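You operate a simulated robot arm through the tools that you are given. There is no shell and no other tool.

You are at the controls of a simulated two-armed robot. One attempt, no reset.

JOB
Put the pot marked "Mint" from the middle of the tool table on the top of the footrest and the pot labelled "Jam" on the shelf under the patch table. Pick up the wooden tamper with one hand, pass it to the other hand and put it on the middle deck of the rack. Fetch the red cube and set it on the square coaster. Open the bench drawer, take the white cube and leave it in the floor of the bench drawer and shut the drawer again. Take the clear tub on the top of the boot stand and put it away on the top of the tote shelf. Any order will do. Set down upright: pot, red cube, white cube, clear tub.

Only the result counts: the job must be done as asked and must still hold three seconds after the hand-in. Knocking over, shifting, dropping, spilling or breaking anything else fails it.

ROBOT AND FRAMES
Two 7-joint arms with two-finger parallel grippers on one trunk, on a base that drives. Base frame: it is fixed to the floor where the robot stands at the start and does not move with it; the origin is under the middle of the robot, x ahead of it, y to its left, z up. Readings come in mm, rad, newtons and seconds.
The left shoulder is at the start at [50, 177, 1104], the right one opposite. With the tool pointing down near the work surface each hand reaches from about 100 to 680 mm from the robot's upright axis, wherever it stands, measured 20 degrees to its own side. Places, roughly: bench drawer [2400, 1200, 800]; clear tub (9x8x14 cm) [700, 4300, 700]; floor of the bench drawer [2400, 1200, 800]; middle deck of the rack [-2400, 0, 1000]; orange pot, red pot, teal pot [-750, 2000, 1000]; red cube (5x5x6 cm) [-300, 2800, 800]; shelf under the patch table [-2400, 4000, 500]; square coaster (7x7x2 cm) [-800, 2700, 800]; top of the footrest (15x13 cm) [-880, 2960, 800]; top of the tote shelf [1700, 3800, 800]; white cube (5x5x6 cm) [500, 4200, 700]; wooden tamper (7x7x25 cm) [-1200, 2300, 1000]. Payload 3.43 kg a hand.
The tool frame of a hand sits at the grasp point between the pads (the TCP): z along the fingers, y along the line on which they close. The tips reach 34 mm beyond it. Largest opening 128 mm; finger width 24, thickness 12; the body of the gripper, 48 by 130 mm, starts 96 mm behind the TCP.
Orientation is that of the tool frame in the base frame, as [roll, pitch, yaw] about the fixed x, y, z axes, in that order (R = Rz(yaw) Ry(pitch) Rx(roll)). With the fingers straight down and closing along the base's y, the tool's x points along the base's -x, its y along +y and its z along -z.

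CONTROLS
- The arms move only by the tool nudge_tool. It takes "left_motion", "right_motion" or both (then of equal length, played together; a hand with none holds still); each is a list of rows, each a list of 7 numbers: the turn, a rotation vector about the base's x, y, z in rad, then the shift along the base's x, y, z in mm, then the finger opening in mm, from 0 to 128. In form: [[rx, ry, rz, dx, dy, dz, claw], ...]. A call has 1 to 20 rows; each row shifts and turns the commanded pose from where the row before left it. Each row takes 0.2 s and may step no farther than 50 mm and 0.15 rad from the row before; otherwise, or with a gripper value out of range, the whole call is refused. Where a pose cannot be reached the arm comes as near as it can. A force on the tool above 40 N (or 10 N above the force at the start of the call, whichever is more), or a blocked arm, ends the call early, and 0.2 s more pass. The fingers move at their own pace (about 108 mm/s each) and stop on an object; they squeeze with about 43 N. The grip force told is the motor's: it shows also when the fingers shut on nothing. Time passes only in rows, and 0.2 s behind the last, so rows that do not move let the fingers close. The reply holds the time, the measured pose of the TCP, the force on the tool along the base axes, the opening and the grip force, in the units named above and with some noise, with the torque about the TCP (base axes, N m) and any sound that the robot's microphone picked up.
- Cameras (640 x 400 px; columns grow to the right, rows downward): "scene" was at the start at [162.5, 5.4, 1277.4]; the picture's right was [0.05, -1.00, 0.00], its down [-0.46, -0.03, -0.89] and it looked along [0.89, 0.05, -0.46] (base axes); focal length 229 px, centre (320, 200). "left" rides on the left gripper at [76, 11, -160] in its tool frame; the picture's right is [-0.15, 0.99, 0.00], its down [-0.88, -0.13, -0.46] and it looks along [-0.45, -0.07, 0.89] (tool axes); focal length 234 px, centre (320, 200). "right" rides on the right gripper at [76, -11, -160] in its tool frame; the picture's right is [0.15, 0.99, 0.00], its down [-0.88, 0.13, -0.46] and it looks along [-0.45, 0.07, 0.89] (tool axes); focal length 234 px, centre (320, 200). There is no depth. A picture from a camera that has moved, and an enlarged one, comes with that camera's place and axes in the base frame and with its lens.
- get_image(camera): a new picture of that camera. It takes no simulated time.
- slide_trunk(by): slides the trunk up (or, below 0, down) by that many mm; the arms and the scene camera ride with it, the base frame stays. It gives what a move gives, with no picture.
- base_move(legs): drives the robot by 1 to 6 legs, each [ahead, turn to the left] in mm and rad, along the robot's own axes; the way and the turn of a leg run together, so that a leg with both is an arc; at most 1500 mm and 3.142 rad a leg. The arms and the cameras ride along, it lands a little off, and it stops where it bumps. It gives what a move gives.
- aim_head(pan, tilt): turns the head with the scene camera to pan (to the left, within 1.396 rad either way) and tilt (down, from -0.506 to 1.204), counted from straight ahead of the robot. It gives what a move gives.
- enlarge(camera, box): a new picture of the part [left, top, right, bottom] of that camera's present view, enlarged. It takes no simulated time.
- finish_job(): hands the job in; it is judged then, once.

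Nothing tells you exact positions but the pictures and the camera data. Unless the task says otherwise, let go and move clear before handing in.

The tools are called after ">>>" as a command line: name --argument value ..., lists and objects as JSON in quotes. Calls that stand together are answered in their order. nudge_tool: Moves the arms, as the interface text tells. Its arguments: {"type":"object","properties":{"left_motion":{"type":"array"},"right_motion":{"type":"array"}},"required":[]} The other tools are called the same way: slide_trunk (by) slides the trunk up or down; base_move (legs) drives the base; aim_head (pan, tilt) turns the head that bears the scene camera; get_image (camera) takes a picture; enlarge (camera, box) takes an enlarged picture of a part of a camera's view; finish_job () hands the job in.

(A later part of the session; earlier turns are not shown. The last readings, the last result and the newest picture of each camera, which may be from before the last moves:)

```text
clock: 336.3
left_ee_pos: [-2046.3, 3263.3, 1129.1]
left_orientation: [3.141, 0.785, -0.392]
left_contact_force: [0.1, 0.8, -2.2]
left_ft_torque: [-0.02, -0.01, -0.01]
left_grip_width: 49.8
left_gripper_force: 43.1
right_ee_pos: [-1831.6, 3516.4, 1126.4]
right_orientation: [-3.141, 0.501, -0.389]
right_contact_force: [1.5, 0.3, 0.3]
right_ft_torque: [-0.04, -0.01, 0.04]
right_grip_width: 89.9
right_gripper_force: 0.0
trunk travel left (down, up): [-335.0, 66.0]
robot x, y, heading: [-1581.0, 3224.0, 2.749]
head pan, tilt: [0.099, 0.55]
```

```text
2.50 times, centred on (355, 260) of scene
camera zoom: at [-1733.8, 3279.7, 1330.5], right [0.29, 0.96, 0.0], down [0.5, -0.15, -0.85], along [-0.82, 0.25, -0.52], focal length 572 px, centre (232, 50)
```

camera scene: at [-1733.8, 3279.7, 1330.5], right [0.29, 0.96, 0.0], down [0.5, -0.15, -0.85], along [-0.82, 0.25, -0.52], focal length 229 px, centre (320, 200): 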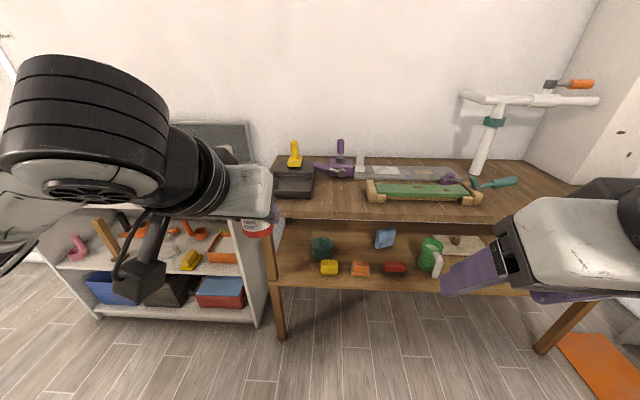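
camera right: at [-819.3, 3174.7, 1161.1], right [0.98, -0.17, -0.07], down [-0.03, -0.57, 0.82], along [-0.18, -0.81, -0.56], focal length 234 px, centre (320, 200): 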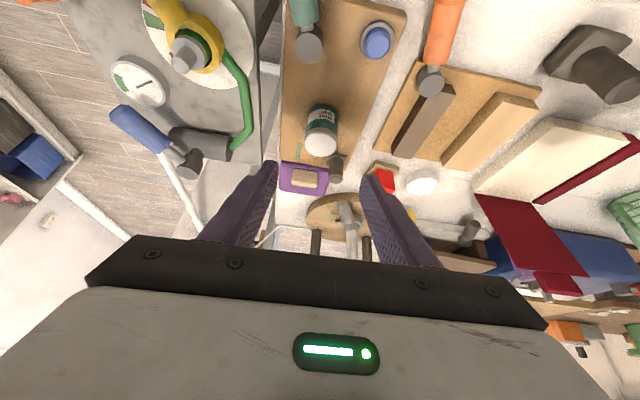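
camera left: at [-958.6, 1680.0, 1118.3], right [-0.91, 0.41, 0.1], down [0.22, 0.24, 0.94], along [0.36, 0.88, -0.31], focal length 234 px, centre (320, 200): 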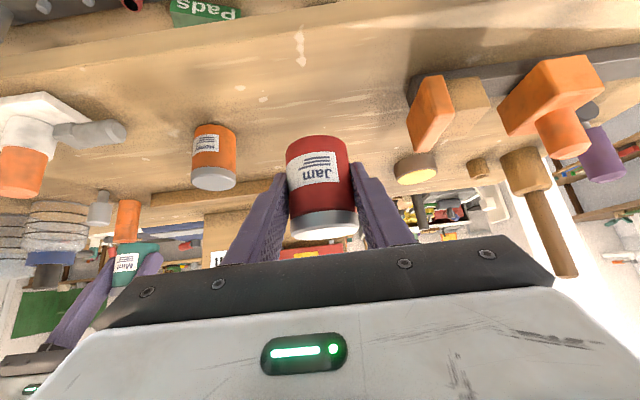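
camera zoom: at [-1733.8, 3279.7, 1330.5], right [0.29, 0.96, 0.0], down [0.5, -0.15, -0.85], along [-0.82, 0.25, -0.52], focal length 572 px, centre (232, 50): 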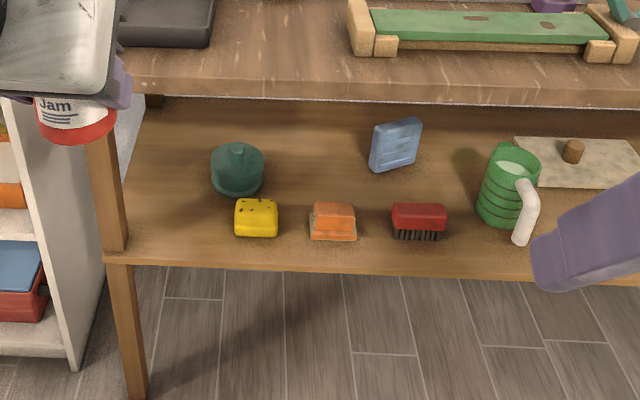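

Shelf surface ≈487; free spot at about (-2483, 3416) left of the yellow sponge, shelf gap up to ≈825. I'll lower the trunk and the left hand here in front of the table, then drive in underneath.

>>> nudge_tool --right_motion '[[0, 0, 0, 27, -11, 0, 60], [0, 0, 0, 27, -11, 0, 60]]'

>>> slide_trunk --by -330

>>> nudge_tool --left_motion '[[0, 0, 0, 0, 0, -45, 35], [0, 0, 0, 0, 0, -45, 35], [0, 0, 0, 0, 0, -45, 35], [0, 0, 0, 0, 0, -45, 35], [0, 0, 0, 0, 0, -45, 35], [0, 0, 0, 0, 0, 0, 35]]'

>>> get_image --camera "left"

>>> get_image --camera "scene"

```text
clock: 336.9
left_ee_pos: [-2046.9, 3262.2, 1128.3]
left_orientation: [-3.141, 0.785, -0.39]
left_contact_force: [0.0, -0.9, -1.7]
left_ft_torque: [0.01, -0.06, -0.02]
left_grip_width: 49.5
left_gripper_force: 42.9
right_ee_pos: [-1783.4, 3493.5, 1135.8]
right_orientation: [-3.141, 0.501, -0.389]
right_contact_force: [0.0, -0.9, 0.5]
right_ft_torque: [0.0, 0.01, 0.0]
right_grip_width: 59.9
right_gripper_force: 0.0
right hand out of reach, approached as far as the arm can: row 2
trunk travel left (down, up): [-335.0, 66.0]
robot x, y, heading: [-1587.8, 3223.5, 2.76]
head pan, tilt: [0.099, 0.55]
```

```text
clock: 340.1
left_ee_pos: [-2047.1, 3262.6, 797.8]
left_orientation: [3.139, 0.784, -0.391]
left_contact_force: [0.1, 0.5, -3.3]
left_ft_torque: [-0.01, -0.04, -0.03]
left_grip_width: 49.7
left_gripper_force: 43.3
right_ee_pos: [-1784.1, 3491.9, 805.5]
right_orientation: [-3.14, 0.502, -0.388]
right_contact_force: [0.5, 0.1, -0.4]
right_ft_torque: [-0.04, -0.01, 0.01]
right_grip_width: 60.1
right_gripper_force: 0.1
trunk travel left (down, up): [-5.0, 396.0]
robot x, y, heading: [-1583.0, 3228.6, 2.754]
head pan, tilt: [0.099, 0.55]
```

```text
clock: 341.5
left_ee_pos: [-2045.8, 3263.0, 573.6]
left_orientation: [3.14, 0.786, -0.392]
left_contact_force: [0.7, -0.1, -2.4]
left_ft_torque: [0.0, -0.04, 0.0]
left_grip_width: 49.7
left_gripper_force: 42.7
right_ee_pos: [-1783.2, 3492.3, 806.5]
right_orientation: [-3.139, 0.501, -0.388]
right_contact_force: [-0.2, -0.5, -0.1]
right_ft_torque: [0.0, -0.03, -0.01]
right_grip_width: 60.0
right_gripper_force: 0.1
trunk travel left (down, up): [-5.0, 396.0]
robot x, y, heading: [-1581.8, 3223.1, 2.747]
head pan, tilt: [0.099, 0.55]
```

```text
taken
camera left: at [-1896.1, 3188.7, 633.5], right [-0.47, -0.88, 0.1], down [-0.23, 0.24, 0.94], along [-0.85, 0.42, -0.31], focal length 234 px, centre (320, 200)
```

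left: 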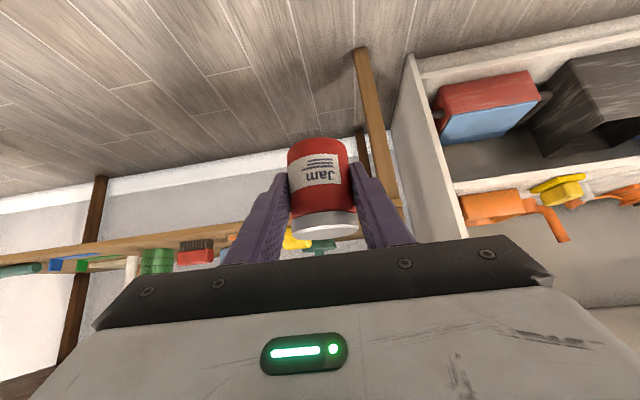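

```text
taken
camera scene: at [-1733.8, 3279.6, 1000.5], right [0.29, 0.96, 0.0], down [0.5, -0.15, -0.85], along [-0.82, 0.24, -0.52], focal length 229 px, centre (320, 200)
```

scene: 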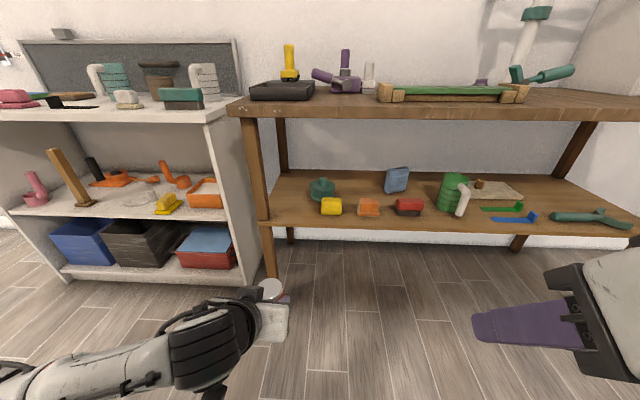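

>>> enlarge --camera "scene" --box '[220, 140, 440, 300]'

```text
2.50 times, centred on (330, 220) of scene
camera zoom: at [-1733.8, 3279.6, 1000.5], right [0.29, 0.96, 0.0], down [0.5, -0.15, -0.85], along [-0.82, 0.24, -0.52], focal length 572 px, centre (295, 150)
```

zoom: 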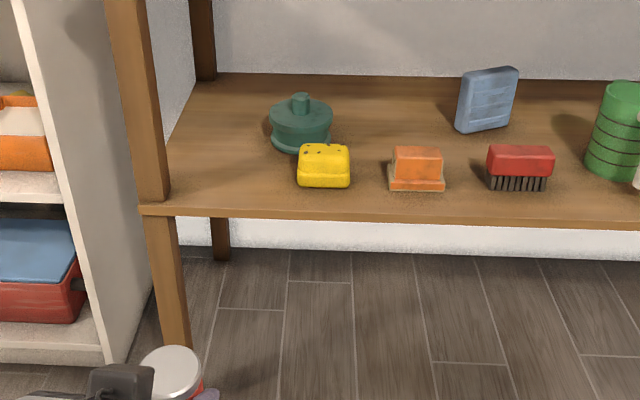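

Shelf z≈499.5 by this view; the free spot is (-2456, 3432), straight ahead of the left hand. Driving in 370 mm.

>>> base_move --legs '[[365, 0]]'

>>> get_image --camera "left"

>>> get_image --camera "scene"

```text
clock: 343.9
left_ee_pos: [-2382.4, 3399.8, 574.3]
left_orientation: [-3.141, 0.786, -0.389]
left_contact_force: [0.7, -0.7, -1.9]
left_ft_torque: [-0.04, -0.04, 0.0]
left_grip_width: 49.8
left_gripper_force: 42.9
right_ee_pos: [-2120.9, 3631.4, 806.4]
right_orientation: [-3.14, 0.503, -0.388]
right_contact_force: [1.0, 0.5, -0.4]
right_ft_torque: [0.0, 0.03, 0.0]
right_grip_width: 60.1
right_gripper_force: 0.0
trunk travel left (down, up): [-5.0, 396.0]
robot x, y, heading: [-1918.4, 3366.6, 2.748]
head pan, tilt: [0.099, 0.55]
```

```text
taken
camera left: at [-2232.5, 3327.1, 634.0], right [-0.47, -0.88, 0.1], down [-0.23, 0.23, 0.94], along [-0.85, 0.42, -0.31], focal length 234 px, centre (320, 200)
```

left: 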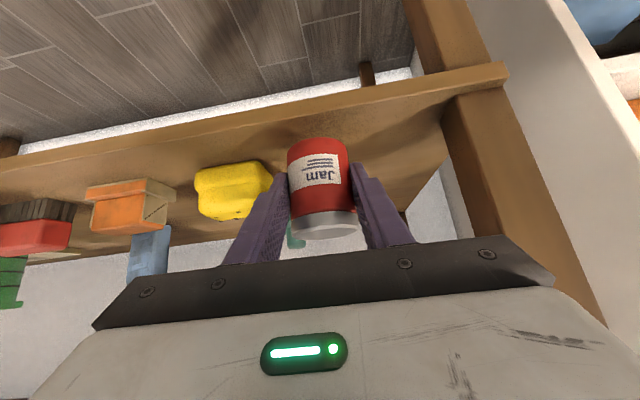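

```text
taken
camera scene: at [-2070.1, 3418.0, 1000.5], right [0.29, 0.96, 0.0], down [0.5, -0.15, -0.85], along [-0.82, 0.24, -0.52], focal length 229 px, centre (320, 200)
```

scene: 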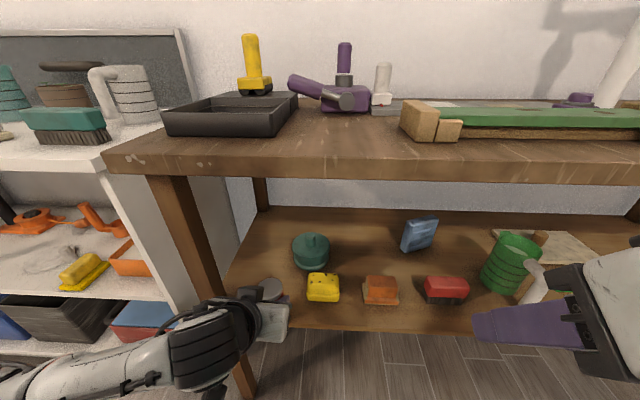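

>>> nudge_tool --left_motion '[[0, 0, 0, -18.5, 7.6, -2, 35], [0, 0, 0, -18.5, 7.6, -2, 35], [0, 0, 0, -18.5, 7.6, -2, 35], [0, 0, 0, -18.5, 7.6, -2, 35], [0, 0, 0, 0, 0, -10, 35], [0, 0, 0, 0, 0, 0, 35]]'

>>> get_image --camera "left"

>>> enlarge --camera "scene" --box '[160, 180, 400, 360]'

```text
clock: 345.3
left_ee_pos: [-2457.4, 3429.9, 555.9]
left_orientation: [-3.141, 0.785, -0.39]
left_contact_force: [1.7, 0.8, -2.5]
left_ft_torque: [-0.04, -0.04, -0.02]
left_grip_width: 49.7
left_gripper_force: 43.1
right_ee_pos: [-2120.0, 3630.8, 805.2]
right_orientation: [-3.139, 0.501, -0.388]
right_contact_force: [0.8, 1.0, 0.4]
right_ft_torque: [0.02, 0.01, 0.0]
right_grip_width: 59.8
right_gripper_force: 0.1
trunk travel left (down, up): [-5.0, 396.0]
robot x, y, heading: [-1919.2, 3362.1, 2.751]
head pan, tilt: [0.099, 0.55]
```

```text
taken
camera left: at [-2307.1, 3357.8, 615.9], right [-0.47, -0.88, 0.1], down [-0.23, 0.23, 0.94], along [-0.85, 0.42, -0.31], focal length 234 px, centre (320, 200)
```

left: 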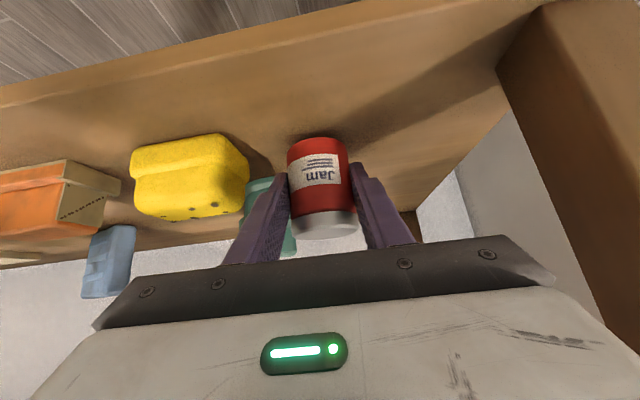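

```text
2.22 times, centred on (280, 270) of scene
camera zoom: at [-2070.2, 3418.0, 1000.5], right [0.29, 0.96, 0.0], down [0.5, -0.15, -0.85], along [-0.82, 0.24, -0.52], focal length 509 px, centre (409, 44)
```

zoom: 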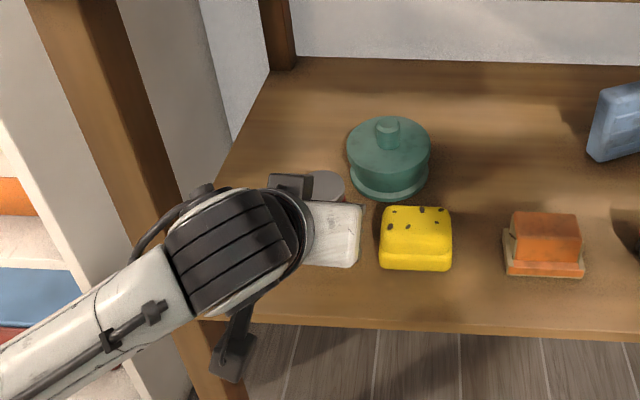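

Jam hovers over the free spot. Lowering in small steps to contact.

>>> nudge_tool --left_motion '[[0, 0, 0, 0, 0, -8, 35], [0, 0, 0, 0, 0, -4, 35], [0, 0, 0, 0, 0, -2, 35], [0, 0, 0, 0, 0, 0, 35]]'

```text
clock: 346.3
left_ee_pos: [-2456.4, 3431.1, 542.8]
left_orientation: [-3.141, 0.79, -0.389]
left_contact_force: [0.8, -1.9, 3.1]
left_ft_torque: [0.01, 0.17, 0.05]
left_grip_width: 49.4
left_gripper_force: 42.4
right_ee_pos: [-2120.1, 3630.2, 804.9]
right_orientation: [-3.14, 0.503, -0.387]
right_contact_force: [-0.4, -0.3, -0.6]
right_ft_torque: [-0.01, 0.0, -0.03]
right_grip_width: 60.2
right_gripper_force: 0.0
trunk travel left (down, up): [-5.0, 396.0]
robot x, y, heading: [-1920.6, 3368.4, 2.752]
head pan, tilt: [0.099, 0.55]
```

Contact felt (~5 N). Opening and retreating along the tool axis.

>>> nudge_tool --left_motion '[[0, 0, 0, 0, 0, -0.5, 35], [0, 0, 0, 0, 0, 0.5, 54], [0, 0, 0, 0, 0, 0, 62], [0, 0, 0, 0, 0, 0, 66], [0, 0, 0, 6.5, -2.7, 7, 66], [0, 0, 0, 13, -5.4, 14, 66], [0, 0, 0, 19.5, -8, 21, 66], [0, 0, 0, 24, -10, 10, 66], [0, 0, 0, 28, -11.5, 0, 66], [0, 0, 0, 28, -11.5, 0, 66]]'

>>> get_image --camera "left"

>>> enlarge --camera "scene" --box '[160, 180, 400, 360]'

```text
clock: 348.5
left_ee_pos: [-2344.5, 3392.3, 588.7]
left_orientation: [3.14, 0.785, -0.389]
left_contact_force: [0.1, -0.7, 0.6]
left_ft_torque: [0.01, -0.03, 0.03]
left_grip_width: 65.9
left_gripper_force: 0.0
left hand out of reach, approached as far as the arm can: row 10
right_ee_pos: [-2119.2, 3629.3, 804.8]
right_orientation: [-3.14, 0.502, -0.388]
right_contact_force: [0.2, -0.1, -0.2]
right_ft_torque: [0.0, 0.02, 0.02]
right_grip_width: 60.4
right_gripper_force: 0.0
trunk travel left (down, up): [-5.0, 396.0]
robot x, y, heading: [-1917.1, 3365.8, 2.75]
head pan, tilt: [0.099, 0.55]
```

```text
taken
camera left: at [-2195.2, 3319.1, 650.0], right [-0.47, -0.88, 0.1], down [-0.23, 0.24, 0.94], along [-0.85, 0.42, -0.31], focal length 234 px, centre (320, 200)
```

left: 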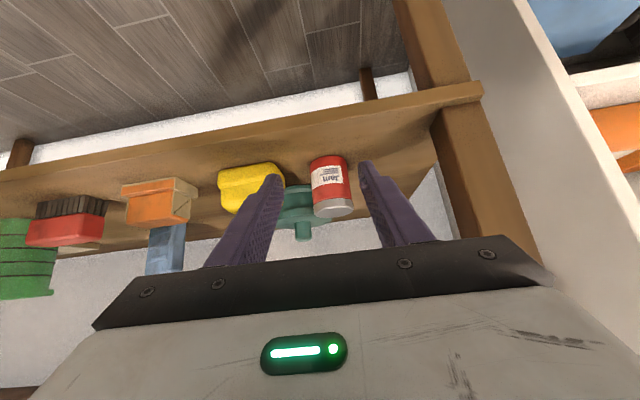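

```text
2.22 times, centred on (280, 270) of scene
camera zoom: at [-2070.1, 3418.0, 1000.5], right [0.29, 0.96, 0.0], down [0.5, -0.15, -0.85], along [-0.82, 0.24, -0.52], focal length 509 px, centre (409, 44)
```

zoom: 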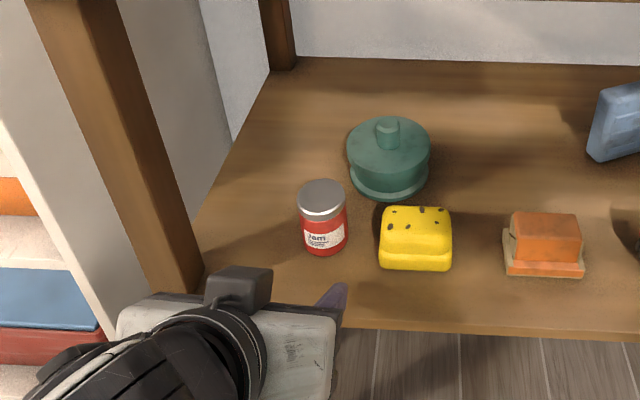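

Jam stands upright on the shelf. Backing out straight, then raising trunk and hands.

>>> base_move --legs '[[-400, 0]]'

>>> slide_trunk --by 380

>>> get_image --camera "scene"

```text
clock: 351.0
left_ee_pos: [-1974.9, 3241.7, 589.2]
left_orientation: [3.142, 0.784, -0.392]
left_contact_force: [0.0, 0.9, 0.1]
left_ft_torque: [0.01, 0.0, -0.02]
left_grip_width: 65.9
left_gripper_force: 0.2
right_ee_pos: [-1750.6, 3479.2, 805.4]
right_orientation: [-3.139, 0.502, -0.39]
right_contact_force: [-0.6, -0.6, -0.3]
right_ft_torque: [-0.01, -0.01, -0.01]
right_grip_width: 60.1
right_gripper_force: 0.1
trunk travel left (down, up): [-5.0, 396.0]
robot x, y, heading: [-1550.6, 3212.8, 2.747]
head pan, tilt: [0.099, 0.55]
```

```text
clock: 354.6
left_ee_pos: [-1975.9, 3241.2, 969.6]
left_orientation: [3.14, 0.785, -0.391]
left_contact_force: [-0.7, -0.6, 0.0]
left_ft_torque: [0.02, 0.0, -0.02]
left_grip_width: 65.9
left_gripper_force: 0.1
right_ee_pos: [-1749.7, 3478.6, 1185.1]
right_orientation: [3.141, 0.501, -0.389]
right_contact_force: [0.2, -0.2, -0.3]
right_ft_torque: [0.03, -0.02, 0.0]
right_grip_width: 60.1
right_gripper_force: 0.1
trunk travel left (down, up): [-385.0, 16.0]
robot x, y, heading: [-1548.4, 3212.0, 2.751]
head pan, tilt: [0.099, 0.55]
```

```text
taken
camera scene: at [-1700.5, 3265.9, 1380.5], right [0.29, 0.96, 0.0], down [0.5, -0.15, -0.85], along [-0.82, 0.25, -0.52], focal length 229 px, centre (320, 200)
```

scene: 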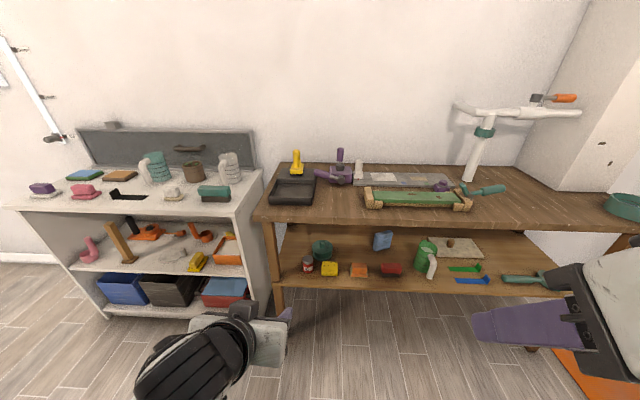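

Jam visible on the shelf. Raising the left hand, straightening the right hand, and driving to the west end of the tool table for the tamper.

>>> nudge_tool --left_motion '[[0, 0, 0, 0, 0, 40, 90], [0, 0, 0, 0, 0, 40, 90], [0, 0, 0, 0, 0, 40, 90], [0, 0, 0, 0, 0, 40, 90]]' --right_motion '[[-0.0476, -0.1156, 0, -30, 12.4, 0, 90], [-0.0476, -0.1156, 0, -30, 12.4, 0, 90], [-0.0476, -0.1156, 0, -30, 12.4, 0, 90], [-0.0476, -0.1156, 0, -30, 12.4, 0, 90]]'

>>> base_move --legs '[[0, 1.438], [706, 0], [0, 0.606], [602, 0], [0, 1.816]]'

>>> aim_head --pan 0.0 --tilt 0.45

>>> get_image --camera "scene"

```text
clock: 355.6
left_ee_pos: [-1981.7, 3248.1, 996.5]
left_orientation: [3.141, 0.785, -0.393]
left_contact_force: [-0.5, -0.1, -0.4]
left_ft_torque: [-0.02, 0.01, 0.03]
left_grip_width: 89.9
left_gripper_force: 0.1
left hand out of reach, approached as far as the arm can: row 1, 2, 3, 4
right_ee_pos: [-1870.3, 3528.1, 1183.4]
right_orientation: [-3.141, -0.001, -0.388]
right_contact_force: [-0.8, 0.0, 0.7]
right_ft_torque: [-0.02, -0.01, 0.0]
right_grip_width: 89.9
right_gripper_force: 0.2
trunk travel left (down, up): [-385.0, 16.0]
robot x, y, heading: [-1550.5, 3211.2, 2.748]
head pan, tilt: [0.099, 0.55]
```

```text
clock: 372.1
left_ee_pos: [-1496.2, 2262.2, 997.0]
left_orientation: [3.14, 0.786, -2.785]
left_contact_force: [0.0, -0.2, -0.3]
left_ft_torque: [-0.03, 0.01, 0.01]
left_grip_width: 90.0
left_gripper_force: 0.0
right_ee_pos: [-1385.4, 1979.9, 1184.9]
right_orientation: [-3.139, 0.002, -2.782]
right_contact_force: [-0.3, 0.5, 0.4]
right_ft_torque: [0.01, -0.03, 0.02]
right_grip_width: 90.0
right_gripper_force: 0.0
trunk travel left (down, up): [-385.0, 16.0]
robot x, y, heading: [-1834.5, 1996.9, 0.354]
head pan, tilt: [0.099, 0.55]
```

```text
clock: 372.8
left_ee_pos: [-1496.2, 2261.3, 998.0]
left_orientation: [3.14, 0.786, -2.786]
left_contact_force: [-0.5, 0.1, 0.3]
left_ft_torque: [0.05, 0.01, 0.01]
left_grip_width: 90.2
left_gripper_force: 0.1
right_ee_pos: [-1385.1, 1980.3, 1184.7]
right_orientation: [-3.141, 0.002, -2.784]
right_contact_force: [-0.1, 0.5, -0.3]
right_ft_torque: [0.0, 0.01, -0.02]
right_grip_width: 89.9
right_gripper_force: 0.1
trunk travel left (down, up): [-385.0, 16.0]
robot x, y, heading: [-1836.0, 1996.9, 0.351]
head pan, tilt: [0.0, 0.45]
```

```text
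taken
camera scene: at [-1681.6, 2051.5, 1389.6], right [0.35, -0.94, 0.0], down [-0.41, -0.15, -0.9], along [0.84, 0.31, -0.44], focal length 229 px, centre (320, 200)
```

scene: 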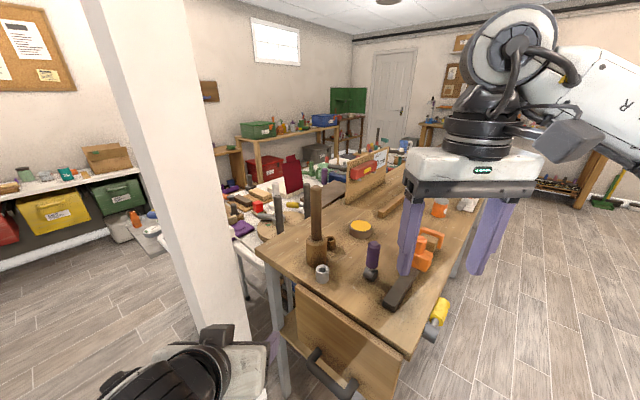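

>>> enlarge --camera "scene" --box '[250, 160, 450, 310]'

>>> get_image --camera "right"

>>> get_image --camera "left"

```text
2.67 times, centred on (350, 235) of scene
camera zoom: at [-1681.6, 2051.5, 1389.6], right [0.35, -0.94, 0.0], down [-0.41, -0.15, -0.9], along [0.84, 0.31, -0.44], focal length 610 px, centre (240, 107)
```

zoom: 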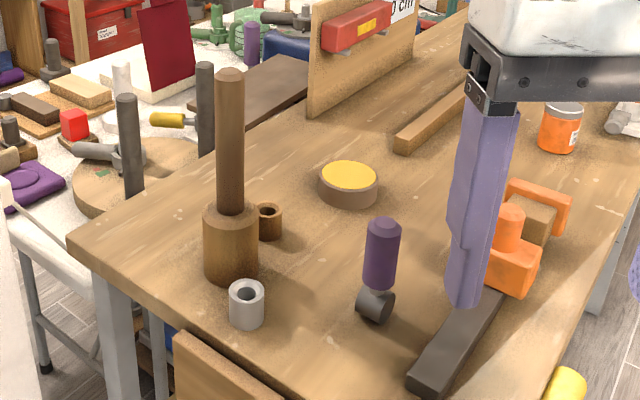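

```text
taken
camera right: at [-1452.6, 1943.2, 1346.8], right [-0.48, 0.88, 0.0], down [0.78, 0.43, 0.46], along [0.4, 0.22, -0.89], focal length 234 px, centre (320, 200)
```

right: 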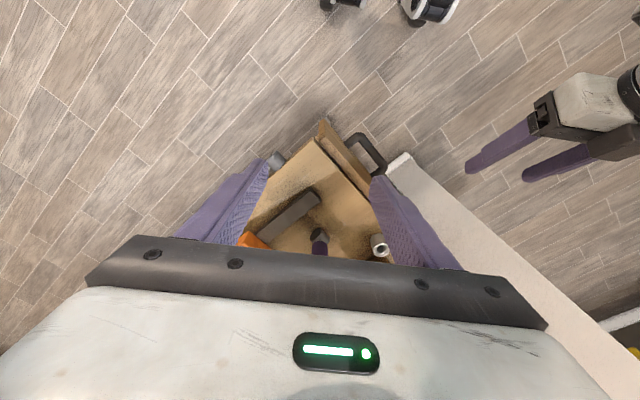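

```text
taken
camera left: at [-1655.9, 2213.8, 1058.1], right [-0.25, 0.96, 0.1], down [0.33, -0.02, 0.94], along [0.91, 0.27, -0.31], focal length 234 px, centre (320, 200)
```

left: 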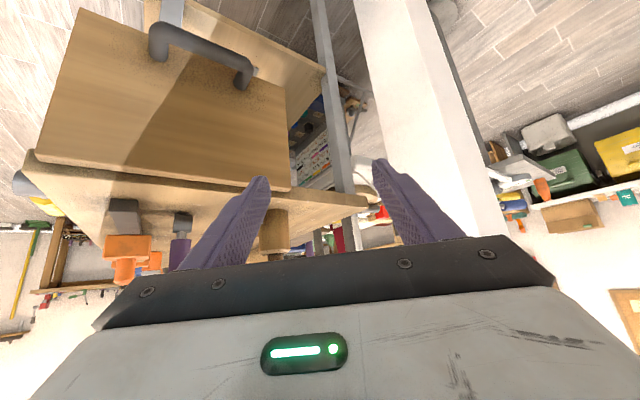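

The tamper is at about (-1175, 2248): base ≈61 mm dia × 77 mm tall, handle ≈30 mm dia, top z≈1162. I'll straighten and raise the left hand first, then drive ahead 165 mm.

>>> nudge_tool --left_motion '[[-0.045, 0.123, 0, 0, 0, 0, 90], [-0.045, 0.123, 0, 0, 0, 20, 90], [-0.045, 0.123, 0, 0, 0, 30, 90], [-0.045, 0.123, 0, 0, 0, 30, 90], [-0.045, 0.123, 0, 0, 0, 30, 90], [-0.045, 0.123, 0, 0, 0, 30, 90], [0, 0, 0, 0, 0, 0, 90]]'

>>> base_move --legs '[[165, 0]]'

>>> get_image --camera "scene"

>>> get_image --camera "right"

```text
clock: 374.4
left_ee_pos: [-1495.7, 2262.1, 1136.8]
left_orientation: [3.136, -0.003, -2.788]
left_contact_force: [-0.3, 0.3, -0.8]
left_ft_torque: [0.0, 0.03, 0.01]
left_grip_width: 90.1
left_gripper_force: 0.0
left hand out of reach, approached as far as the arm can: row 1
right_ee_pos: [-1386.4, 1980.2, 1185.5]
right_orientation: [-3.139, 0.0, -2.785]
right_contact_force: [-0.5, 0.0, 0.8]
right_ft_torque: [0.01, 0.0, 0.0]
right_grip_width: 89.9
right_gripper_force: 0.0
trunk travel left (down, up): [-385.0, 16.0]
robot x, y, heading: [-1832.6, 1992.7, 0.354]
head pan, tilt: [0.0, 0.45]
```

```text
clock: 375.8
left_ee_pos: [-1341.1, 2318.5, 1138.1]
left_orientation: [3.136, -0.003, -2.786]
left_contact_force: [-0.9, -0.1, -0.4]
left_ft_torque: [-0.02, 0.05, 0.01]
left_grip_width: 90.2
left_gripper_force: 0.0
right_ee_pos: [-1230.7, 2037.1, 1185.1]
right_orientation: [-3.14, 0.003, -2.785]
right_contact_force: [0.6, 0.5, -0.9]
right_ft_torque: [-0.02, 0.05, 0.04]
right_grip_width: 90.0
right_gripper_force: 0.0
trunk travel left (down, up): [-385.0, 16.0]
robot x, y, heading: [-1679.8, 2052.1, 0.358]
head pan, tilt: [0.0, 0.45]
```

```text
taken
camera scene: at [-1526.4, 2109.2, 1389.5], right [0.35, -0.94, 0.0], down [-0.41, -0.15, -0.9], along [0.84, 0.31, -0.44], focal length 229 px, centre (320, 200)
```

scene: 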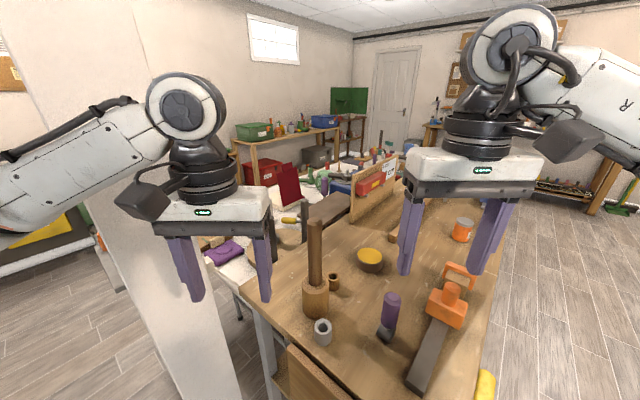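

```text
taken
camera right: at [-1297.5, 2000.8, 1346.6], right [-0.48, 0.88, 0.0], down [0.78, 0.43, 0.46], along [0.4, 0.22, -0.89], focal length 234 px, centre (320, 200)
```

right: 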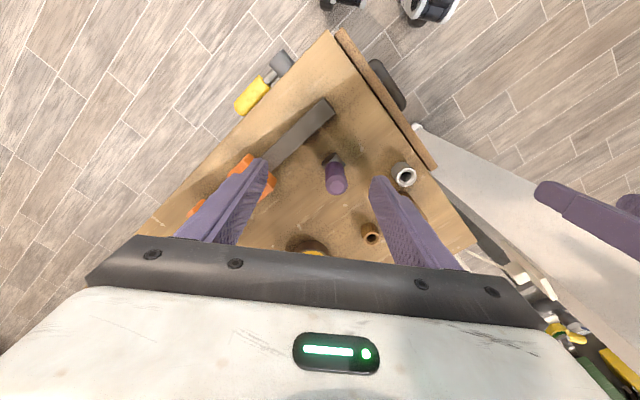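

>>> enlarge --camera "scene" --box '[260, 200, 380, 340]'

>>> get_image --camera "left"

```text
2.86 times, centred on (320, 270) of scene
camera zoom: at [-1526.4, 2109.2, 1389.5], right [0.35, -0.94, 0.0], down [-0.41, -0.15, -0.9], along [0.84, 0.31, -0.44], focal length 654 px, centre (320, 0)
```

zoom: 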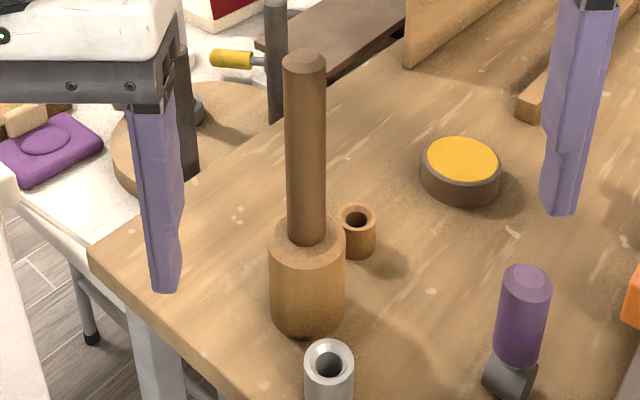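

```text
taken
camera left: at [-1415.3, 2302.0, 1297.9], right [-0.21, 0.98, 0.01], down [0.87, 0.18, 0.45], along [0.44, 0.1, -0.89], focal length 234 px, centre (320, 200)
```

left: 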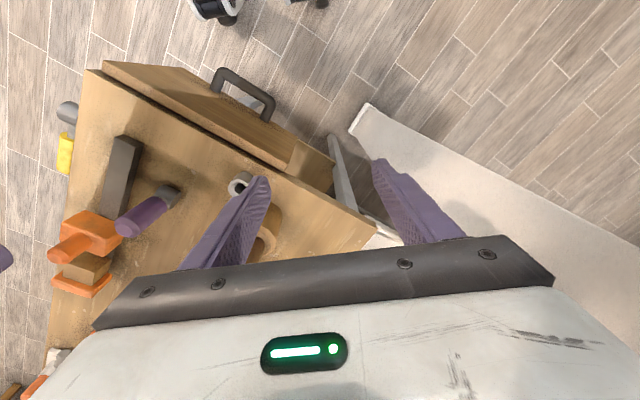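

Tamper axis ≈(-1177, 2251), top ≈1161. Moving the left hand aside and the right hand above the tamper handle.

>>> nudge_tool --left_motion '[[0, 0, 0, -44, 4.7, 0, 90], [0, 0, 0, -44, 4.7, 0, 90], [0, 0, 0, 0, 0, 0, 90], [0, 0, 0, 0, 0, 0, 90], [0, 0, 0, 0, 0, 0, 90], [0, 0, 0, 0, 0, 0, 90], [0, 0, 0, 0, 0, 0, 90], [0, 0, 0, 0, 0, 0, 90]]' --right_motion '[[0, 0, 0, 0, 0, 40, 80], [0, 0, 0, 0, 0, 40, 70], [0, 0, 0, 10.7, 42.8, 0, 70], [0, 0, 0, 10.7, 42.8, 0, 70], [0, 0, 0, 10.7, 42.8, 0, 70], [0, 0, 0, 10.7, 42.8, 0, 70], [0, 0, 0, 10.7, 42.8, 0, 70], [0, 0, 0, 0, 0, 0, 70]]'

>>> get_image --camera "right"

>>> get_image --camera "scene"

```text
clock: 377.6
left_ee_pos: [-1430.5, 2326.5, 1137.8]
left_orientation: [3.134, 0.0, -2.788]
left_contact_force: [0.3, -0.5, 0.2]
left_ft_torque: [0.0, 0.02, 0.0]
left_grip_width: 90.0
left_gripper_force: 0.0
right_ee_pos: [-1191.9, 2245.6, 1260.7]
right_orientation: [-3.141, 0.004, -2.783]
right_contact_force: [0.4, 0.0, -0.3]
right_ft_torque: [-0.01, 0.01, -0.02]
right_grip_width: 69.9
right_gripper_force: 0.1
right hand out of reach, approached as far as the arm can: row 7
trunk travel left (down, up): [-385.0, 16.0]
robot x, y, heading: [-1681.4, 2050.5, 0.354]
head pan, tilt: [0.0, 0.45]
```

```text
taken
camera right: at [-1258.3, 2209.2, 1423.1], right [-0.48, 0.88, 0.0], down [0.78, 0.43, 0.46], along [0.4, 0.22, -0.89], focal length 234 px, centre (320, 200)
```

right: 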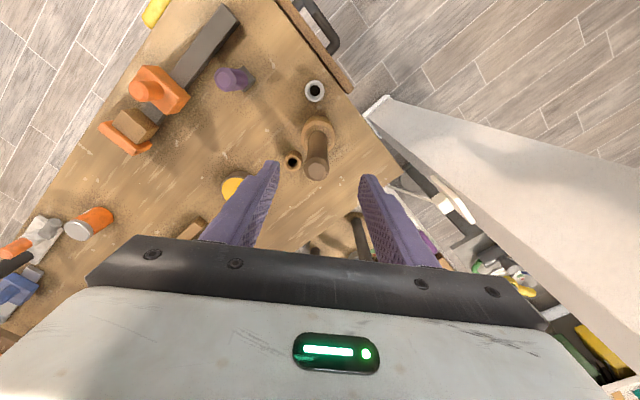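

```text
taken
camera scene: at [-1526.7, 2108.2, 1389.5], right [0.35, -0.94, 0.0], down [-0.41, -0.15, -0.9], along [0.84, 0.31, -0.44], focal length 229 px, centre (320, 200)
```

scene: 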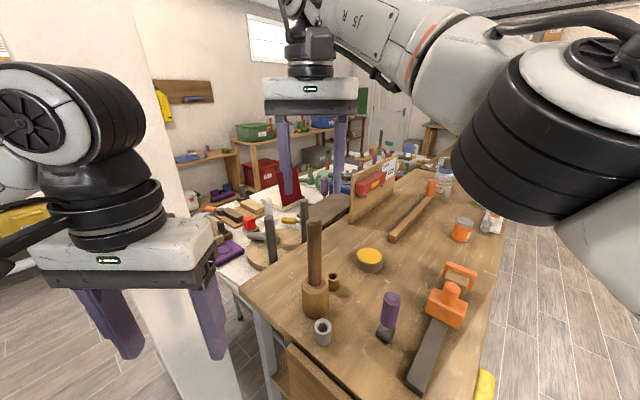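

>>> nudge_tool --right_motion '[[0, 0, 0, 0, 0, -25, 70], [0, 0, 0, 0, 0, -25, 70], [0, 0, 0, 0, 0, 0, 70]]'

>>> enlarge --camera "right" --box '[240, 80, 400, 240]'

>>> enlarge --camera "scene" --box '[250, 100, 400, 260]'

```text
clock: 378.4
left_ee_pos: [-1430.8, 2326.4, 1136.9]
left_orientation: [3.137, 0.0, -2.787]
left_contact_force: [0.6, 0.1, 0.8]
left_ft_torque: [-0.01, 0.01, -0.02]
left_grip_width: 90.0
left_gripper_force: 0.1
right_ee_pos: [-1193.0, 2247.7, 1211.5]
right_orientation: [-3.141, 0.004, -2.785]
right_contact_force: [0.0, 0.2, -0.3]
right_ft_torque: [-0.05, 0.02, -0.01]
right_grip_width: 69.9
right_gripper_force: 0.0
trunk travel left (down, up): [-385.0, 16.0]
robot x, y, heading: [-1678.1, 2050.8, 0.354]
head pan, tilt: [0.0, 0.45]
```

```text
2.50 times, centred on (320, 160) of right
camera zoom: at [-1259.0, 2209.6, 1373.0], right [-0.48, 0.88, 0.0], down [0.78, 0.43, 0.46], along [0.4, 0.22, -0.89], focal length 585 px, centre (320, 300)
```

zoom: 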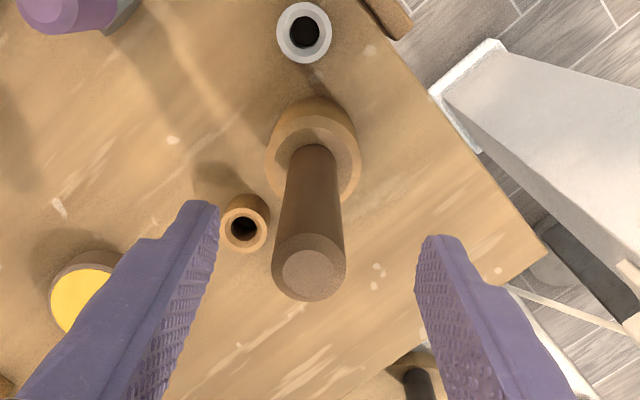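

```text
2.50 times, centred on (325, 180) of scene
camera zoom: at [-1527.3, 2108.9, 1389.6], right [0.35, -0.94, 0.0], down [-0.41, -0.15, -0.9], along [0.84, 0.31, -0.44], focal length 572 px, centre (308, 250)
```

zoom: 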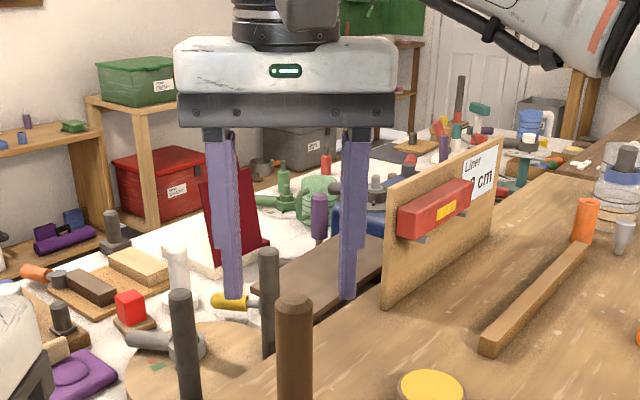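

>>> nudge_tool --right_motion '[[0, 0, 0, 17, 3.8, -10, 70], [0, 0, 0, 0, 0, -30, 70], [0, 0, 0, 0, 0, -34, 70], [0, 0, 0, 0, 0, 0, 70]]'

>>> enlarge --camera "right" --box '[240, 80, 400, 240]'

>>> enlarge --camera "scene" --box '[250, 130, 400, 330]'

```text
clock: 379.4
left_ee_pos: [-1430.9, 2328.0, 1137.7]
left_orientation: [3.137, 0.0, -2.787]
left_contact_force: [-1.1, 0.0, -0.4]
left_ft_torque: [0.01, 0.0, 0.01]
left_grip_width: 90.0
left_gripper_force: 0.0
right_ee_pos: [-1174.4, 2251.8, 1137.2]
right_orientation: [-3.141, 0.001, -2.783]
right_contact_force: [-0.6, -0.4, 0.9]
right_ft_torque: [0.0, 0.01, 0.0]
right_grip_width: 69.9
right_gripper_force: 0.1
trunk travel left (down, up): [-385.0, 16.0]
robot x, y, heading: [-1680.2, 2052.5, 0.356]
head pan, tilt: [0.0, 0.45]
```

```text
2.50 times, centred on (320, 160) of right
camera zoom: at [-1241.7, 2213.9, 1299.1], right [-0.48, 0.88, 0.0], down [0.78, 0.43, 0.46], along [0.4, 0.22, -0.89], focal length 585 px, centre (320, 300)
```

zoom: 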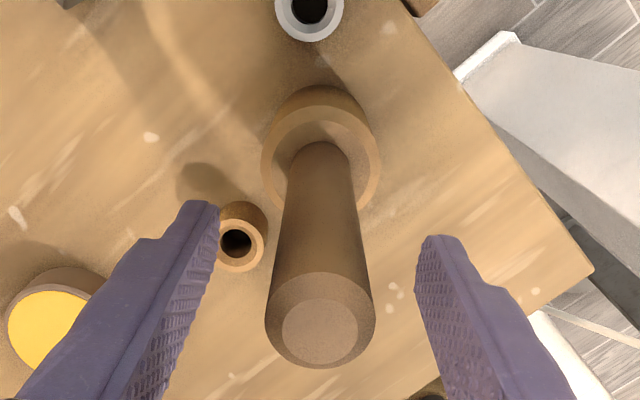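

```text
2.00 times, centred on (325, 230) of scene
camera zoom: at [-1527.5, 2108.9, 1389.6], right [0.35, -0.94, 0.0], down [-0.41, -0.15, -0.9], along [0.84, 0.31, -0.43], focal length 458 px, centre (310, 140)
```

zoom: 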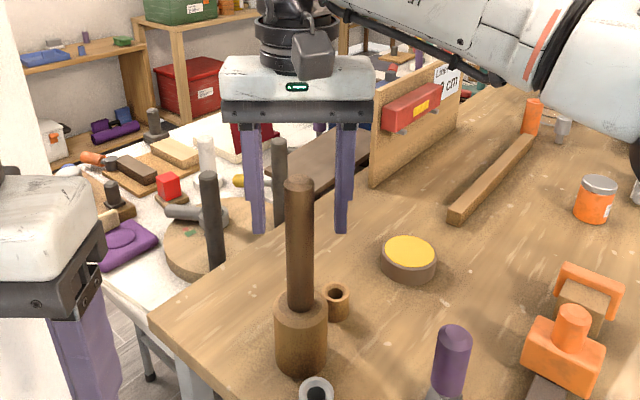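

The fingers straddle the handle top. Closing the right gripper.

>>> nudge_tool --right_motion '[[0, 0, 0, 0, 0, 0, 15], [0, 0, 0, 0, 0, 0, 15], [0, 0, 0, 0, 0, 0, 15]]'

>>> nudge_tool --right_motion '[[0, 0, 0, 0, 0, 10, 15], [0, 0, 0, 0, 0, 20, 15], [0, 0, 0, -10, -4, 30, 15], [0, 0, 0, -10, -4, 30, 15]]'

>>> get_image --camera "scene"

>>> get_image --camera "right"

```text
clock: 380.2
left_ee_pos: [-1429.8, 2327.3, 1136.6]
left_orientation: [3.136, 0.0, -2.788]
left_contact_force: [1.1, 0.2, -0.4]
left_ft_torque: [-0.01, 0.02, 0.01]
left_grip_width: 90.0
left_gripper_force: 0.0
right_ee_pos: [-1174.1, 2250.7, 1137.3]
right_orientation: [-3.141, 0.001, -2.786]
right_contact_force: [-0.5, 0.1, -0.3]
right_ft_torque: [0.41, 0.12, -0.04]
right_grip_width: 29.2
right_gripper_force: 43.1
trunk travel left (down, up): [-385.0, 16.0]
robot x, y, heading: [-1679.8, 2055.1, 0.359]
head pan, tilt: [0.0, 0.45]
```

```text
clock: 381.2
left_ee_pos: [-1430.6, 2327.3, 1137.2]
left_orientation: [3.136, 0.0, -2.787]
left_contact_force: [-0.2, 0.4, -0.3]
left_ft_torque: [0.02, 0.01, -0.02]
left_grip_width: 90.1
left_gripper_force: 0.0
right_ee_pos: [-1195.9, 2243.8, 1229.1]
right_orientation: [-3.138, 0.0, -2.782]
right_contact_force: [0.0, -1.1, -4.5]
right_ft_torque: [-0.12, -0.04, 0.01]
right_grip_width: 29.4
right_gripper_force: 42.7
trunk travel left (down, up): [-385.0, 16.0]
robot x, y, heading: [-1677.3, 2051.2, 0.352]
head pan, tilt: [0.0, 0.45]
```

```text
taken
camera scene: at [-1527.4, 2109.1, 1389.6], right [0.35, -0.94, 0.0], down [-0.41, -0.15, -0.9], along [0.84, 0.31, -0.43], focal length 229 px, centre (320, 200)
```

scene: 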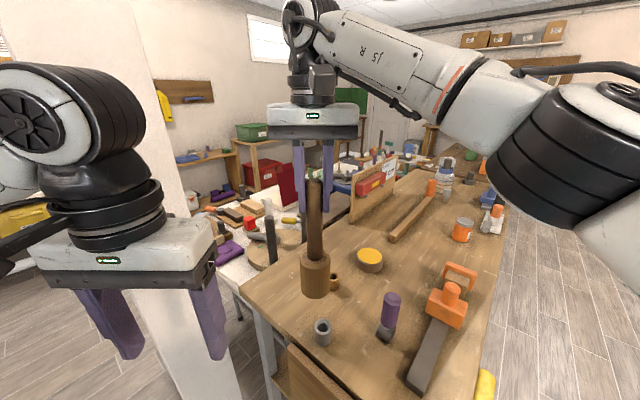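

```text
taken
camera right: at [-1262.6, 2205.9, 1390.3], right [-0.48, 0.87, 0.0], down [0.78, 0.43, 0.46], along [0.4, 0.22, -0.89], focal length 234 px, centre (320, 200)
```

right: 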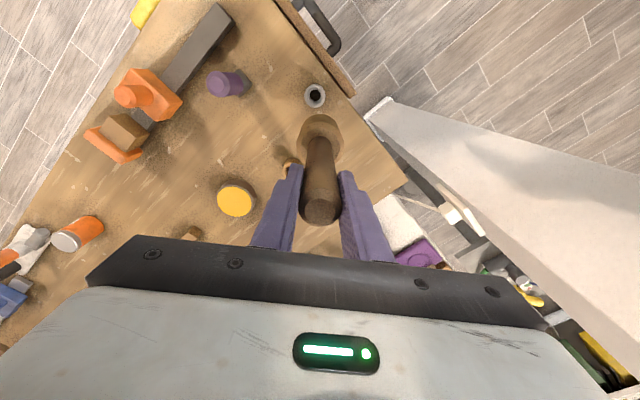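

Tamper held by the right hand. Backing away to open floor for the hand-over.

>>> base_move --legs '[[-350, 0]]'

>>> get_image --camera "scene"

```text
clock: 383.5
left_ee_pos: [-1756.4, 2204.4, 1137.2]
left_orientation: [3.136, 0.0, -2.787]
left_contact_force: [0.0, -0.7, 0.1]
left_ft_torque: [0.0, 0.0, 0.03]
left_grip_width: 89.9
left_gripper_force: 0.1
right_ee_pos: [-1522.1, 2121.0, 1228.1]
right_orientation: [-3.14, 0.003, -2.784]
right_contact_force: [-0.6, 0.5, -3.4]
right_ft_torque: [0.21, 0.07, -0.02]
right_grip_width: 29.1
right_gripper_force: 42.4
trunk travel left (down, up): [-385.0, 16.0]
robot x, y, heading: [-2006.0, 1931.0, 0.356]
head pan, tilt: [0.0, 0.45]
```

```text
taken
camera scene: at [-1854.9, 1987.0, 1389.6], right [0.35, -0.94, 0.0], down [-0.41, -0.15, -0.9], along [0.84, 0.31, -0.44], focal length 229 px, centre (320, 200)
```

scene: 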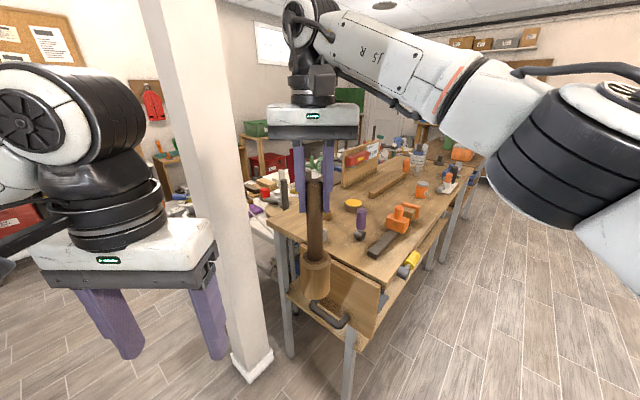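

Tamper hangs straight from the right hand. I'll back a bit more, lower the right hand to a comfortable hand-over point and bring the left hand tilted toward the lower handle.

>>> base_move --legs '[[-120, 0]]'

>>> nudge_tool --right_motion '[[0, 0, 0, 13, -10, -26, 15], [0, 0, 0, 13, -10, -26, 15], [0, 0, 0, 13, -10, -26, 15], [0, 0, 0, 13, -10, -26, 15], [0, 0, 0, 0, 0, -24, 15], [0, 0, 0, 0, 0, 0, 15]]'

>>> get_image --camera "scene"

```text
clock: 384.8
left_ee_pos: [-1869.3, 2162.5, 1137.1]
left_orientation: [3.139, 0.001, -2.79]
left_contact_force: [-0.7, 1.2, 0.3]
left_ft_torque: [-0.02, -0.03, 0.01]
left_grip_width: 90.2
left_gripper_force: 0.1
right_ee_pos: [-1634.3, 2079.7, 1228.7]
right_orientation: [-3.141, 0.001, -2.785]
right_contact_force: [-0.2, -0.1, -3.1]
right_ft_torque: [-0.11, -0.05, -0.01]
right_grip_width: 28.8
right_gripper_force: 43.0
trunk travel left (down, up): [-385.0, 16.0]
robot x, y, heading: [-2121.6, 1891.1, 0.355]
head pan, tilt: [0.0, 0.45]
```

```text
clock: 386.1
left_ee_pos: [-1868.7, 2164.4, 1137.2]
left_orientation: [3.136, -0.001, -2.788]
left_contact_force: [-0.1, -0.6, -0.3]
left_ft_torque: [0.03, 0.02, -0.01]
left_grip_width: 90.2
left_gripper_force: 0.0
right_ee_pos: [-1583.1, 2039.5, 1098.7]
right_orientation: [-3.14, 0.001, -2.785]
right_contact_force: [0.6, 1.0, -3.0]
right_ft_torque: [0.1, 0.05, -0.01]
right_grip_width: 28.8
right_gripper_force: 42.9
trunk travel left (down, up): [-385.0, 16.0]
robot x, y, heading: [-2120.7, 1889.0, 0.355]
head pan, tilt: [0.0, 0.45]
```

```text
taken
camera scene: at [-1965.8, 1945.7, 1389.6], right [0.35, -0.94, 0.0], down [-0.41, -0.15, -0.9], along [0.84, 0.31, -0.44], focal length 229 px, centre (320, 200)
```

scene: 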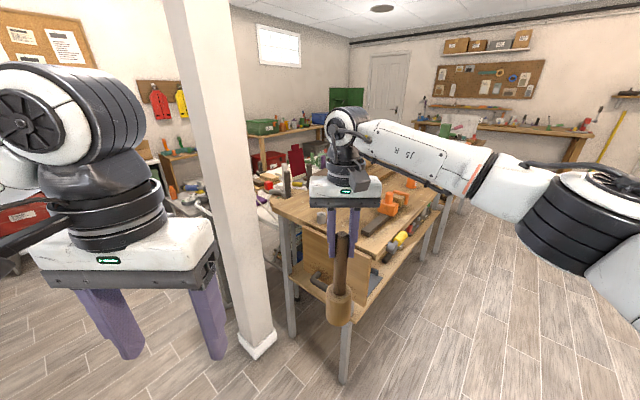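

Bringing the left hand (tilted 0.785, turned slightly right) to a pre-grasp spot behind the lower handle.

>>> nudge_tool --left_motion '[[0, 0, -0.15, 25.6, -16.2, -5.6, 80], [0, 0, -0.15, 25.6, -16.2, -5.6, 80], [0.0072, -0.1308, 0, 25.6, -16.2, -5.6, 80], [0.0072, -0.1308, 0, 25.6, -16.2, -5.6, 80], [0.0072, -0.1308, 0, 25.6, -16.2, -5.6, 80], [0.0072, -0.1308, 0, 25.6, -16.2, -5.6, 80], [0.0072, -0.1308, 0, 25.6, -16.2, -5.6, 80], [0.0072, -0.1308, 0, 25.6, -16.2, -5.6, 80], [0, 0, 0, 0, 0, 0, 80]]'

>>> get_image --camera "left"

>>> get_image --camera "scene"

```text
clock: 388.1
left_ee_pos: [-1663.4, 2034.3, 1091.5]
left_orientation: [3.135, 0.785, -3.089]
left_contact_force: [0.7, -0.2, -0.1]
left_ft_torque: [-0.01, 0.0, 0.01]
left_grip_width: 80.0
left_gripper_force: 0.1
right_ee_pos: [-1581.5, 2039.4, 1099.5]
right_orientation: [-3.138, 0.002, -2.785]
right_contact_force: [-0.5, 0.0, -3.4]
right_ft_torque: [0.01, 0.0, -0.01]
right_grip_width: 28.7
right_gripper_force: 43.2
trunk travel left (down, up): [-385.0, 16.0]
robot x, y, heading: [-2117.8, 1890.2, 0.355]
head pan, tilt: [0.0, 0.45]
```

```text
taken
camera left: at [-1829.7, 2035.4, 1151.1], right [0.05, 0.99, 0.11], down [0.31, -0.12, 0.94], along [0.95, -0.01, -0.31], focal length 234 px, centre (320, 200)
```

left: 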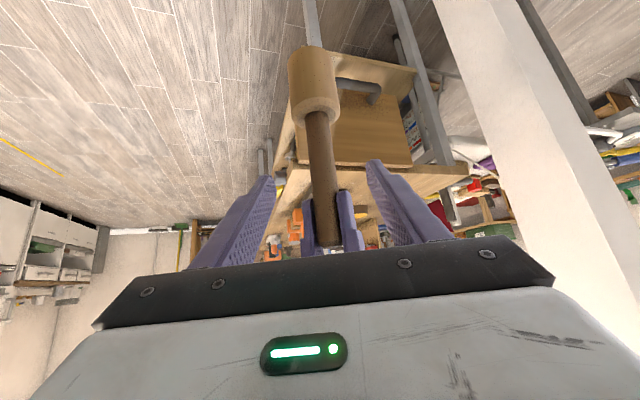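

```text
taken
camera scene: at [-1965.8, 1945.9, 1389.6], right [0.35, -0.94, 0.0], down [-0.41, -0.15, -0.9], along [0.84, 0.31, -0.44], focal length 229 px, centre (320, 200)
```

scene: 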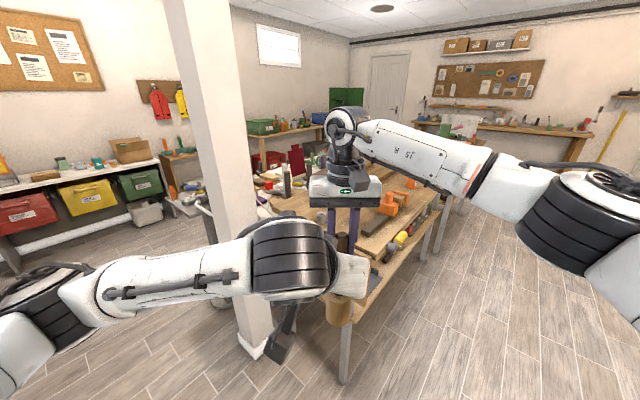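

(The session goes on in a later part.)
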